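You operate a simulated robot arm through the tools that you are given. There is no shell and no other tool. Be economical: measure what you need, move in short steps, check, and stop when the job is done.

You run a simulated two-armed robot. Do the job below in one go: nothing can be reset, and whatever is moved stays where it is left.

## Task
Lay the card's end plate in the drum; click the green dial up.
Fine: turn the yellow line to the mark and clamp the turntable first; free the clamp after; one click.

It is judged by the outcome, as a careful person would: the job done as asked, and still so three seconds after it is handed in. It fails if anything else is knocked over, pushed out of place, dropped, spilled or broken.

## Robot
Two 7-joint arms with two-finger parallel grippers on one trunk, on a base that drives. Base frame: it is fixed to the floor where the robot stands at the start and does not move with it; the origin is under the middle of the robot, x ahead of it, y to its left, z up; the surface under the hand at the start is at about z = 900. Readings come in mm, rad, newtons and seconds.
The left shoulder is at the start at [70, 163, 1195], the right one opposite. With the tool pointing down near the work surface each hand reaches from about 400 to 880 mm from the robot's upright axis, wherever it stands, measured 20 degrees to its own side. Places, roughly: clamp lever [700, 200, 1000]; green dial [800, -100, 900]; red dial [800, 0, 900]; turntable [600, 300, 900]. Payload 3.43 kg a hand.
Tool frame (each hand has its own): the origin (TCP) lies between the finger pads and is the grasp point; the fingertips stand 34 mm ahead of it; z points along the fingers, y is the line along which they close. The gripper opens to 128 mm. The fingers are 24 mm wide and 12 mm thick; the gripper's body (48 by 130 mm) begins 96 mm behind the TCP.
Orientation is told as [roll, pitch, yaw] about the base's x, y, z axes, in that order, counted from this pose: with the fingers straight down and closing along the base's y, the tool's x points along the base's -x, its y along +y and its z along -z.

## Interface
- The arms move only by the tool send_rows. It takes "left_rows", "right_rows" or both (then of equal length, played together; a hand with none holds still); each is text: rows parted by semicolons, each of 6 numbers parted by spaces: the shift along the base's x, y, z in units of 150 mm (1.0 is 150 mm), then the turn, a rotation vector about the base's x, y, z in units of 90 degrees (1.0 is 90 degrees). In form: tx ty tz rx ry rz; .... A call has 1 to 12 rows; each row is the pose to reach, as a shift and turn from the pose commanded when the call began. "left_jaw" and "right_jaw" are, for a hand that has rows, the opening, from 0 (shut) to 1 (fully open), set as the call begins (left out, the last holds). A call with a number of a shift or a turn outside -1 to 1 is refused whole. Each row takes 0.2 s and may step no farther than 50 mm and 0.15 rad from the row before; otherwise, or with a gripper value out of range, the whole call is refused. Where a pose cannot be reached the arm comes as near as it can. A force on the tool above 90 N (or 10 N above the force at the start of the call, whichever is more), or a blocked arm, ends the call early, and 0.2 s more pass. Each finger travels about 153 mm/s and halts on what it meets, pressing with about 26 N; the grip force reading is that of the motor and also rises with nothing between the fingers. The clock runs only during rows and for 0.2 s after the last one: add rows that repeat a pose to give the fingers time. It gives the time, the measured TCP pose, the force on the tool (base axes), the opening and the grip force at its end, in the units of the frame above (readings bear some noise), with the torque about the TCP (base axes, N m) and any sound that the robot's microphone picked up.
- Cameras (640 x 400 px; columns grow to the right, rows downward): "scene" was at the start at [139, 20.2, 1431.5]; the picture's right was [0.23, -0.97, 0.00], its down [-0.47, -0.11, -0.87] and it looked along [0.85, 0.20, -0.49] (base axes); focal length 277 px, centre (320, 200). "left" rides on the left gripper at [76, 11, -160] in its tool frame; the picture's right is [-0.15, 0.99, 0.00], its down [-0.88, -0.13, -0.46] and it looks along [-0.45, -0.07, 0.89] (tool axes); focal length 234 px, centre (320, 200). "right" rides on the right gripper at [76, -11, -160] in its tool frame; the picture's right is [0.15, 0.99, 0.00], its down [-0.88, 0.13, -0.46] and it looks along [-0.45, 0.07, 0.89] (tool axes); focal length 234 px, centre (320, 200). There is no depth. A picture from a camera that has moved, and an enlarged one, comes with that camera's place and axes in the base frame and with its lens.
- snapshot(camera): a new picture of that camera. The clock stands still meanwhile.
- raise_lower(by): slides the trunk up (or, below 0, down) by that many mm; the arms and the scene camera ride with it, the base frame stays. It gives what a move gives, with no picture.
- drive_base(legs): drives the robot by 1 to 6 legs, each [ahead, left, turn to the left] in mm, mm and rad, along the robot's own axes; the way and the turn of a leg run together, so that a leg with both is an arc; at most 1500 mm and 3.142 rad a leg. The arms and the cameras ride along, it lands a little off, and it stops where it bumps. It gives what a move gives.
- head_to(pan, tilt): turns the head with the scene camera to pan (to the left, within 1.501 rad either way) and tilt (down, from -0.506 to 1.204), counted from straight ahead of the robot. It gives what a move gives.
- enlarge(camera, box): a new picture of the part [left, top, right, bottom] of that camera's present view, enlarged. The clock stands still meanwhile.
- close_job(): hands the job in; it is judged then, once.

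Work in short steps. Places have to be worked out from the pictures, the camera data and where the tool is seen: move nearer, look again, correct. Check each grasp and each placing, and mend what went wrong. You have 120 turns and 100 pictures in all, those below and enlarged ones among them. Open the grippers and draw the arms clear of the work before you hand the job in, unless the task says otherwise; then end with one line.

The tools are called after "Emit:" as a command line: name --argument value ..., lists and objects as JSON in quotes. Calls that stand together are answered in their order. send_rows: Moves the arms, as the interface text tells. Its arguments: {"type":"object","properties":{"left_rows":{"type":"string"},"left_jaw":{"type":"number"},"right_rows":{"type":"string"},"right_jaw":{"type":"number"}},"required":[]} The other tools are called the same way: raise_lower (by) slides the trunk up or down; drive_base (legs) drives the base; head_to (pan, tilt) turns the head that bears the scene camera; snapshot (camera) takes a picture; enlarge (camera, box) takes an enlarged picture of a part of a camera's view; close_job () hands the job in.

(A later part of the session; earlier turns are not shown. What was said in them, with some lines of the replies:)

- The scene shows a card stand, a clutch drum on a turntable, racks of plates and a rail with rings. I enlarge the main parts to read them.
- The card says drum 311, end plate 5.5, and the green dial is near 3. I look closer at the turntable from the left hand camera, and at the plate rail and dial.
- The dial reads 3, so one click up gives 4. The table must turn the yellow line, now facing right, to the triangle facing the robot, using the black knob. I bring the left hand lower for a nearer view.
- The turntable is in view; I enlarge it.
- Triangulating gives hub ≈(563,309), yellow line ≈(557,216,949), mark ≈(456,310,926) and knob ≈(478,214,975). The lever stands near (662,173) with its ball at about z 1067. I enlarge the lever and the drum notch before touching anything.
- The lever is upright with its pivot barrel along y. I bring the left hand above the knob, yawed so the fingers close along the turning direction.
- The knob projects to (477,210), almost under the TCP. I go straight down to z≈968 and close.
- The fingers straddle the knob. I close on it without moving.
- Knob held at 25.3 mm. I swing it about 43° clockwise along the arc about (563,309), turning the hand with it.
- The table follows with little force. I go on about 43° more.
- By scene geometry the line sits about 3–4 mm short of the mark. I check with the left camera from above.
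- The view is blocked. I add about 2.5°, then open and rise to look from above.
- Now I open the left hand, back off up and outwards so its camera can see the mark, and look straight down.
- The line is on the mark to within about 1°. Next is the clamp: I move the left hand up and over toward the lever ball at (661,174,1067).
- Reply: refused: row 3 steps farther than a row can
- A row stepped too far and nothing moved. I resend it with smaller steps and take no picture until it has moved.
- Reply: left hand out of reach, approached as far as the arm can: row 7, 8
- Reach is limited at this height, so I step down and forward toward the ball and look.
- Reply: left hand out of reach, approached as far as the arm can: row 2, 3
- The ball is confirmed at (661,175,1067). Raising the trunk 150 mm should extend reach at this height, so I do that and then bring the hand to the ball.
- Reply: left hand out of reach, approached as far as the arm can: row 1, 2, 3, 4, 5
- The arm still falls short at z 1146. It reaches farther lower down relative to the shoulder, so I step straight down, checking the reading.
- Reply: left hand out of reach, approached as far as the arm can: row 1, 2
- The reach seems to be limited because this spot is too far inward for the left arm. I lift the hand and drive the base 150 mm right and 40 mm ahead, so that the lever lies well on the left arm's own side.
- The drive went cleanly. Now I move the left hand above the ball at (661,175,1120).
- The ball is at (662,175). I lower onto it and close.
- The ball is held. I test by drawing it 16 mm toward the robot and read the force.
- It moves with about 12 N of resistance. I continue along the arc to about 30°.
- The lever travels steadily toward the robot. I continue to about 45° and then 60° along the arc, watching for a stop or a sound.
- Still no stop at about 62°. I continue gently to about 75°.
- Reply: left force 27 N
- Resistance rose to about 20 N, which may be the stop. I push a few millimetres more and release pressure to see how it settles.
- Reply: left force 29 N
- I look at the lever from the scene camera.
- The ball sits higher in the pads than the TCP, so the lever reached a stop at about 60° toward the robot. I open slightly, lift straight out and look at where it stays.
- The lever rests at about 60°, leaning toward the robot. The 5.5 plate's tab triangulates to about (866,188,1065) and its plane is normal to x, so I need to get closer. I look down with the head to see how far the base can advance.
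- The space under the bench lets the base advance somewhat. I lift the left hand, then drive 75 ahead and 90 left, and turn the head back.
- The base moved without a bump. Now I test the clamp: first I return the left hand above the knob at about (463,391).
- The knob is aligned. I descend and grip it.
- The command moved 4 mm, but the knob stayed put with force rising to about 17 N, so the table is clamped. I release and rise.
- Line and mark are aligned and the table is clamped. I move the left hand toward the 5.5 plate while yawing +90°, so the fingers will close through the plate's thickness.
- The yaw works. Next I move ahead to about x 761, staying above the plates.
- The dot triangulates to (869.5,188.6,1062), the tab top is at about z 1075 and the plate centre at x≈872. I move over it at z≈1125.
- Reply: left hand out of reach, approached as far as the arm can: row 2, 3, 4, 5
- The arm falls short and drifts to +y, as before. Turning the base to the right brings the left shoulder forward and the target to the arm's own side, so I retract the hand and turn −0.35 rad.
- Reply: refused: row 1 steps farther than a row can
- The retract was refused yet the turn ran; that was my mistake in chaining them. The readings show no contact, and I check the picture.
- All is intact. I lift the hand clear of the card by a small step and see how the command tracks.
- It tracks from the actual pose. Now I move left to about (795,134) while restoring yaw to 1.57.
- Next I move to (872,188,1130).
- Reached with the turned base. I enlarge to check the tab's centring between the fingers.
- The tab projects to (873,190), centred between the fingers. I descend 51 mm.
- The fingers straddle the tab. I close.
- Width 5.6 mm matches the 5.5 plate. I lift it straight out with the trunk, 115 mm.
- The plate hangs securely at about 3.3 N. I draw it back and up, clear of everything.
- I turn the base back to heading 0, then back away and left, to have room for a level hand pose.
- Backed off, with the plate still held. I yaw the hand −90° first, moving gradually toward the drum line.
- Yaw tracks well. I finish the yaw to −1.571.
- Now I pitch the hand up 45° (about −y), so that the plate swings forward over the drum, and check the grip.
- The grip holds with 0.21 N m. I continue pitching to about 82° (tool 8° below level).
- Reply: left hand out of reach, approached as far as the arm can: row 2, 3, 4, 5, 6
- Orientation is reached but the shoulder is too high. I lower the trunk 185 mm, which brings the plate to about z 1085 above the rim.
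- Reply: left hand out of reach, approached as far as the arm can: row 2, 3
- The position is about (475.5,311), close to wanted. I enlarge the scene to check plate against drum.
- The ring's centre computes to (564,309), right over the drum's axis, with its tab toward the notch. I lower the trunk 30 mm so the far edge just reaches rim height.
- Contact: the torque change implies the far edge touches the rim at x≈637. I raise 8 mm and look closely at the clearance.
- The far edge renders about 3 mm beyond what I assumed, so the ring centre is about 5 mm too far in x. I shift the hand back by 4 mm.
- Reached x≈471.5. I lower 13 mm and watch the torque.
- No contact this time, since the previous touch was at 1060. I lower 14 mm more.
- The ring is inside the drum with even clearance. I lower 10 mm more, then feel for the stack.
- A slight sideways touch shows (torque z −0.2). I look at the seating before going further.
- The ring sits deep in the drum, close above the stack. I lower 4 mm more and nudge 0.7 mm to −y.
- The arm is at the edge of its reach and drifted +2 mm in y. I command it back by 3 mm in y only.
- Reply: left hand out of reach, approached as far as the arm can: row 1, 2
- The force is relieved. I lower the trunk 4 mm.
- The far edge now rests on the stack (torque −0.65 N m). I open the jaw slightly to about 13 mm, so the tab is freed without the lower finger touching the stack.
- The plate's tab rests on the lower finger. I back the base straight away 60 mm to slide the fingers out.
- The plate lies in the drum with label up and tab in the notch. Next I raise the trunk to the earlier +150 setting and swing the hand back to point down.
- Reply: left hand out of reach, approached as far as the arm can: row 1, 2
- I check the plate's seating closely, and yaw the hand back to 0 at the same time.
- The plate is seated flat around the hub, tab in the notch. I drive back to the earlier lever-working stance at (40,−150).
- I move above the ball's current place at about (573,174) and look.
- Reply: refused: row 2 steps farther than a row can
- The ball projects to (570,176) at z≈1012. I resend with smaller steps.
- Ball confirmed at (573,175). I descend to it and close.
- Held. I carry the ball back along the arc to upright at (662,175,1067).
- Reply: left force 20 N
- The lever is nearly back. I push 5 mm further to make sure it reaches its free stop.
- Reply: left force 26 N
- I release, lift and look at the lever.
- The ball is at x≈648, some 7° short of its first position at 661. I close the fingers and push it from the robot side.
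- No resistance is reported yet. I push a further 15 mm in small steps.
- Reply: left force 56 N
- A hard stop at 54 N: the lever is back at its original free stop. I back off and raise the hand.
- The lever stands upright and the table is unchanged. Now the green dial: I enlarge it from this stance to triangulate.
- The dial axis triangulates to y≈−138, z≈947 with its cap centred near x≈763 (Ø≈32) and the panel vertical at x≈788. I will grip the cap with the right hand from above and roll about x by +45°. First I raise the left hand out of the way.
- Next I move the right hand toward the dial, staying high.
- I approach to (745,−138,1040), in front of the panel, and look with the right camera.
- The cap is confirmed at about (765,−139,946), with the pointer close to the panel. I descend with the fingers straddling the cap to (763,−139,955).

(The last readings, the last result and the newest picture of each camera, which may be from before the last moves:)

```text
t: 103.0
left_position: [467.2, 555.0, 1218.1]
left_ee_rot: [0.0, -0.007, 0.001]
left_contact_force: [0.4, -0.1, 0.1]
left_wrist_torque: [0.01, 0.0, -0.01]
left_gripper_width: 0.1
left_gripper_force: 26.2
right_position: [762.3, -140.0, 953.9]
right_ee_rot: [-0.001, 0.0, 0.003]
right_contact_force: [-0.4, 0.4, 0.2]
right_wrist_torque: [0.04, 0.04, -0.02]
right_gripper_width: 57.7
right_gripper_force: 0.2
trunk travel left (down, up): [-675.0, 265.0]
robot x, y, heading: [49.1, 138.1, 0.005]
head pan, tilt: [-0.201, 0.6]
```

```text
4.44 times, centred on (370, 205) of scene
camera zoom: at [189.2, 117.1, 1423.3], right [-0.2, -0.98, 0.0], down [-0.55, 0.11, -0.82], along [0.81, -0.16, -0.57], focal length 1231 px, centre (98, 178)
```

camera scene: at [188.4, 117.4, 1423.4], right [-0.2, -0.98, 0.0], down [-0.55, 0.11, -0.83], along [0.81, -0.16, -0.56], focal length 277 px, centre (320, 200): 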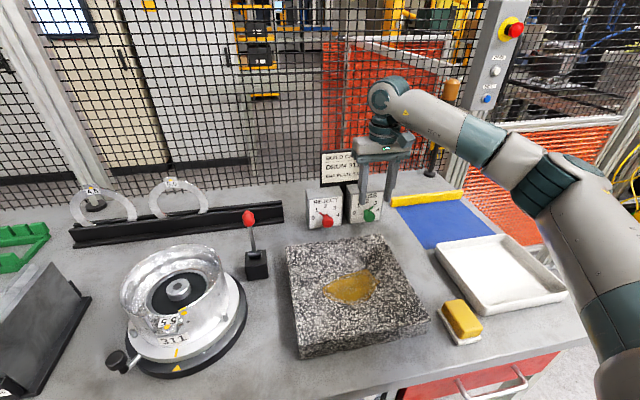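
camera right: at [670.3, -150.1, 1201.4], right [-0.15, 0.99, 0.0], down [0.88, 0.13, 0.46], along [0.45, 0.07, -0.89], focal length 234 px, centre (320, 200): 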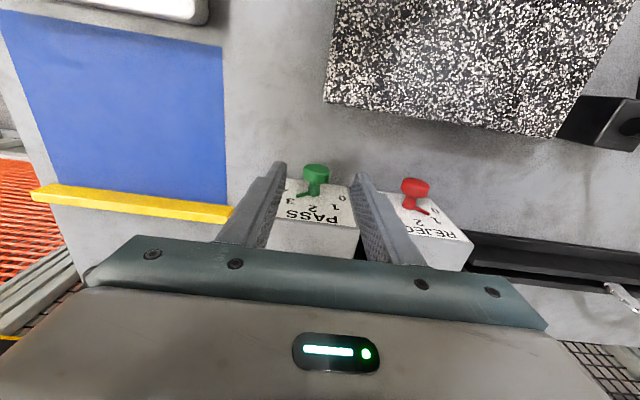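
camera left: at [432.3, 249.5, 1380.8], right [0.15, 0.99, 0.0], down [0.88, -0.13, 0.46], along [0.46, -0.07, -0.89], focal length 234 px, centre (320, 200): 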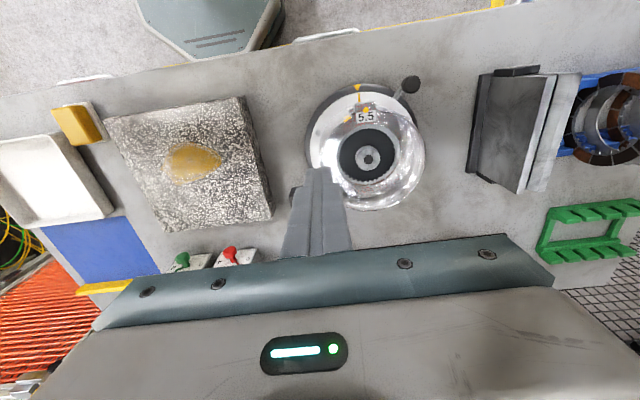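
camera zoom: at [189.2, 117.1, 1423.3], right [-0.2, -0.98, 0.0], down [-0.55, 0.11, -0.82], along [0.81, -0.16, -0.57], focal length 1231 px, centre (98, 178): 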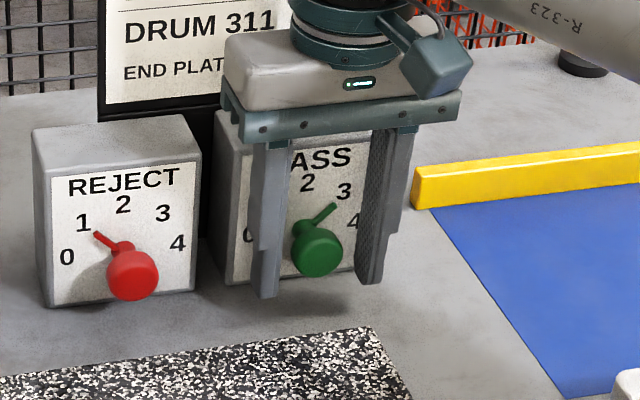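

Well centred. I close on the cap.

Emit:
send_rows --right_rows "0.01 0 0 0 0 0; 0.01 0 0 0 0 0; 0.01 0 0 0 0 0" --right_jaw 0.15

```text
t: 103.8
left_position: [465.2, 553.7, 1216.6]
left_ee_rot: [-0.002, -0.008, 0.0]
left_contact_force: [0.6, 0.7, -0.2]
left_wrist_torque: [-0.02, 0.02, 0.04]
left_gripper_width: 0.3
left_gripper_force: 26.0
right_position: [762.5, -140.2, 954.2]
right_ee_rot: [0.0, 0.002, -0.001]
right_contact_force: [-7.4, -5.6, 1.0]
right_wrist_torque: [-0.05, 0.91, -0.14]
right_gripper_width: 31.0
right_gripper_force: 44.7
trunk travel left (down, up): [-675.0, 265.0]
robot x, y, heading: [50.6, 131.9, 0.001]
head pan, tilt: [-0.201, 0.6]
```

Gripped at 31 mm. I roll the hand 45° about +x around the dial's axis.

Emit:
send_rows --right_rows "0 -0.007 0 0.083 0 0; 0 -0.0138 -0.002 0.167 0 0; 0 -0.0204 -0.004 0.25 0 0; 0 -0.0267 -0.007 0.333 0 0; 0 -0.0325 -0.011 0.417 0 0; 0 -0.0377 -0.0156 0.5 0 0; 0 -0.0377 -0.0156 0.5 0 0"

Emit:
enlarge --camera "right" --box '[255, 110, 385, 240]'

Emit:
enlarge --camera "scene" --box '[325, 160, 415, 250]'

```text
t: 105.4
left_position: [466.0, 552.2, 1216.8]
left_ee_rot: [0.0, -0.008, -0.001]
left_contact_force: [0.4, 0.2, 0.4]
left_wrist_torque: [0.0, -0.01, -0.02]
left_gripper_width: 0.2
left_gripper_force: 25.9
right_position: [763.3, -147.7, 950.1]
right_ee_rot: [0.787, -0.002, -0.003]
right_contact_force: [-10.2, -17.1, -2.9]
right_wrist_torque: [-0.43, -0.27, -0.64]
right_gripper_width: 31.3
right_gripper_force: 44.8
trunk travel left (down, up): [-675.0, 265.0]
robot x, y, heading: [51.5, 136.5, 0.005]
head pan, tilt: [-0.201, 0.6]
```

```text
3.08 times, centred on (320, 175) of right
camera zoom: at [687.3, -268.5, 1055.4], right [-0.15, 0.7, 0.7], down [0.88, -0.23, 0.42], along [0.45, 0.68, -0.58], focal length 720 px, centre (320, 277)
```

zoom: 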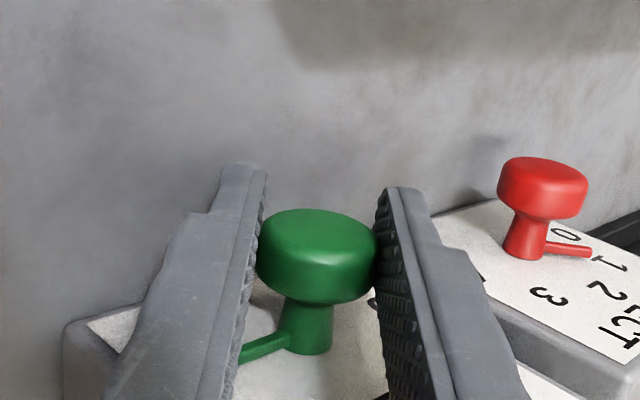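

```text
4.44 times, centred on (370, 205) of scene
camera zoom: at [188.1, 114.5, 1423.3], right [-0.2, -0.98, 0.0], down [-0.55, 0.11, -0.83], along [0.81, -0.16, -0.56], focal length 1231 px, centre (98, 178)
```

zoom: 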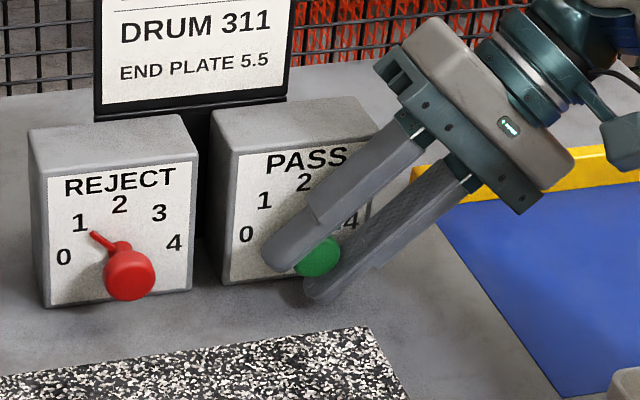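

The dial turned with the hand. I release slightly and withdraw along the tool axis.

Emit:
send_rows --right_rows "0 0 0 0 0 0; 0 0 0 0 0 0; 0 -0.15 0.15 0 0 0; 0 -0.35 0.35 0 0 0; 0 -0.55 0.55 0 0 0; -0.15 -0.6 0.75 0 0 0" --right_jaw 0.32

Emit:
enlarge --camera "scene" --box '[325, 160, 415, 250]'

```text
t: 106.8
left_position: [464.7, 554.7, 1217.5]
left_ee_rot: [-0.001, -0.007, -0.001]
left_contact_force: [-0.4, -0.7, -0.4]
left_wrist_torque: [0.04, -0.08, -0.01]
left_gripper_width: 0.3
left_gripper_force: 26.0
right_position: [738.4, -235.8, 1066.4]
right_ee_rot: [0.788, -0.003, 0.003]
right_contact_force: [-0.1, -0.5, 0.5]
right_wrist_torque: [-0.03, -0.01, -0.03]
right_gripper_width: 41.0
right_gripper_force: 0.1
trunk travel left (down, up): [-675.0, 265.0]
robot x, y, heading: [51.7, 133.8, 0.008]
head pan, tilt: [-0.201, 0.6]
```

```text
4.44 times, centred on (370, 205) of scene
camera zoom: at [187.4, 116.9, 1423.5], right [-0.2, -0.98, 0.0], down [-0.55, 0.11, -0.83], along [0.81, -0.16, -0.56], focal length 1231 px, centre (98, 178)
```

zoom: 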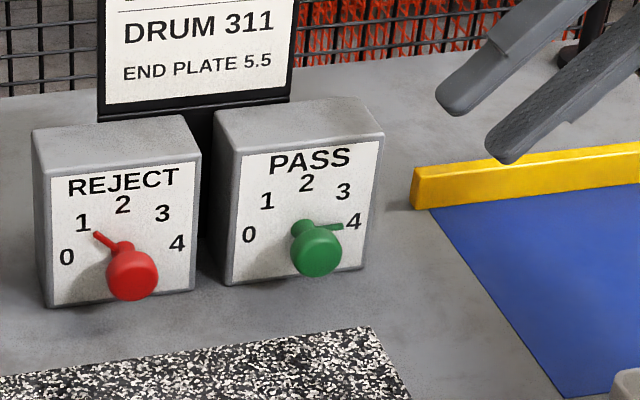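

The green dial now reads 4. I bring the right hand up and back, untwist it and open both grippers.

Emit:
send_rows --right_rows "-0.2 0 0.2 -0.08 0 0; -0.45 0.05 0.4 -0.17 0 0; -0.65 0.1 0.6 -0.25 0 0; -0.85 0.15 0.8 -0.33 0 0; -1 0.2 0.95 -0.42 0 0; -1 0.3 1 -0.5 0 0" --left_rows "0 0 0.2 0 0 0; -0.1 0 0.4 0 0 0; -0.2 0 0.6 0 0 0; -0.2 0 0.6 0 0 0; -0.2 0 0.6 0 0 0; -0.2 0 0.6 0 0 0" --left_jaw 1 --right_jaw 1

Emit:
head_to --pan 0.1 --tilt 0.65

Emit:
snapshot --camera "scene"

```text
t: 108.2
left_position: [437.9, 554.4, 1304.4]
left_ee_rot: [-0.003, -0.008, -0.001]
left_contact_force: [-0.7, 0.4, -0.8]
left_wrist_torque: [0.0, 0.0, 0.01]
left_gripper_width: 127.9
left_gripper_force: 0.1
right_position: [592.6, -187.3, 1214.6]
right_ee_rot: [-0.002, 0.001, 0.0]
right_contact_force: [0.8, -0.5, 0.4]
right_wrist_torque: [-0.04, -0.06, 0.04]
right_gripper_width: 128.0
right_gripper_force: 0.0
trunk travel left (down, up): [-675.0, 265.0]
robot x, y, heading: [52.5, 134.9, 0.002]
head pan, tilt: [-0.201, 0.6]
```

```text
t: 109.0
left_position: [436.8, 552.1, 1305.8]
left_ee_rot: [-0.002, -0.008, 0.001]
left_contact_force: [-0.7, 0.0, -0.3]
left_wrist_torque: [0.02, -0.01, 0.0]
left_gripper_width: 127.7
left_gripper_force: 0.0
right_position: [592.0, -189.9, 1214.3]
right_ee_rot: [0.0, 0.001, 0.003]
right_contact_force: [-0.6, -0.3, -0.1]
right_wrist_torque: [-0.02, -0.01, 0.0]
right_gripper_width: 127.9
right_gripper_force: 0.0
trunk travel left (down, up): [-675.0, 265.0]
robot x, y, heading: [53.5, 130.7, 0.007]
head pan, tilt: [0.099, 0.649]
```

```text
8 pictures are left
camera scene: at [188.8, 143.0, 1419.1], right [0.1, -0.99, 0.0], down [-0.6, -0.06, -0.8], along [0.79, 0.08, -0.6], focal length 277 px, centre (320, 200)
```

scene: 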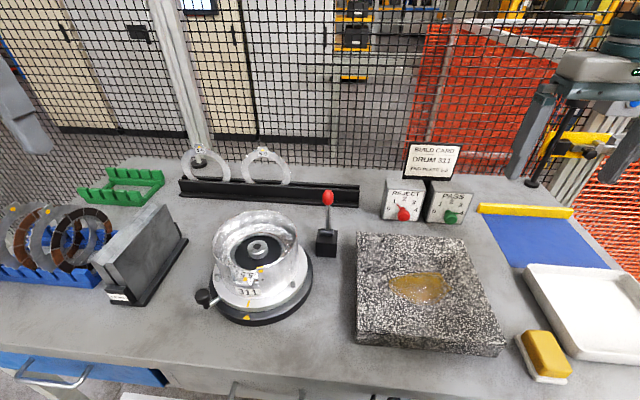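

Everything else is in place. I take one last close look at the drum, lever and dial before handing in.

Emit:
enlarge --camera "scene" --box '[190, 185, 350, 335]'

Emit:
enlarge --camera "scene" --box '[375, 165, 485, 230]'

```text
2.67 times, centred on (270, 260) of scene
camera zoom: at [188.8, 143.0, 1419.1], right [0.1, -0.99, 0.0], down [-0.6, -0.06, -0.8], along [0.79, 0.08, -0.6], focal length 739 px, centre (453, 40)
```

zoom: 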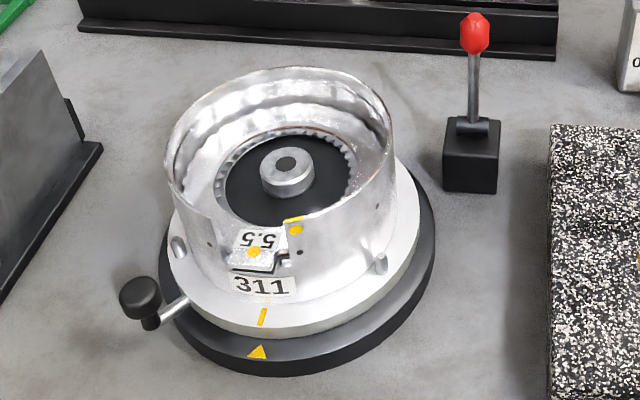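

```text
5.82 times, centred on (430, 198) of scene
camera zoom: at [188.8, 143.0, 1419.1], right [0.1, -0.99, 0.0], down [-0.6, -0.06, -0.8], along [0.79, 0.08, -0.6], focal length 1612 px, centre (-320, 214)
```

zoom: 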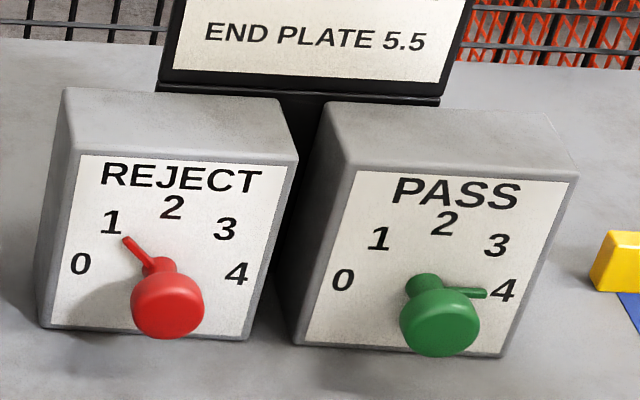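

The plate is seated with its tab in the notch, the line is at the mark, the lever is free and the green dial reads 4. The hands are open and clear, so I hand in.

Emit:
close_job

```text
The job is handed in.
```

The 5.5 end plate is laid in drum 311, label up with its tab in the notch. The yellow line was turned to the mark and the turntable clamped before laying, the clamp was freed after, and the green dial went up one click from 3 to 4.
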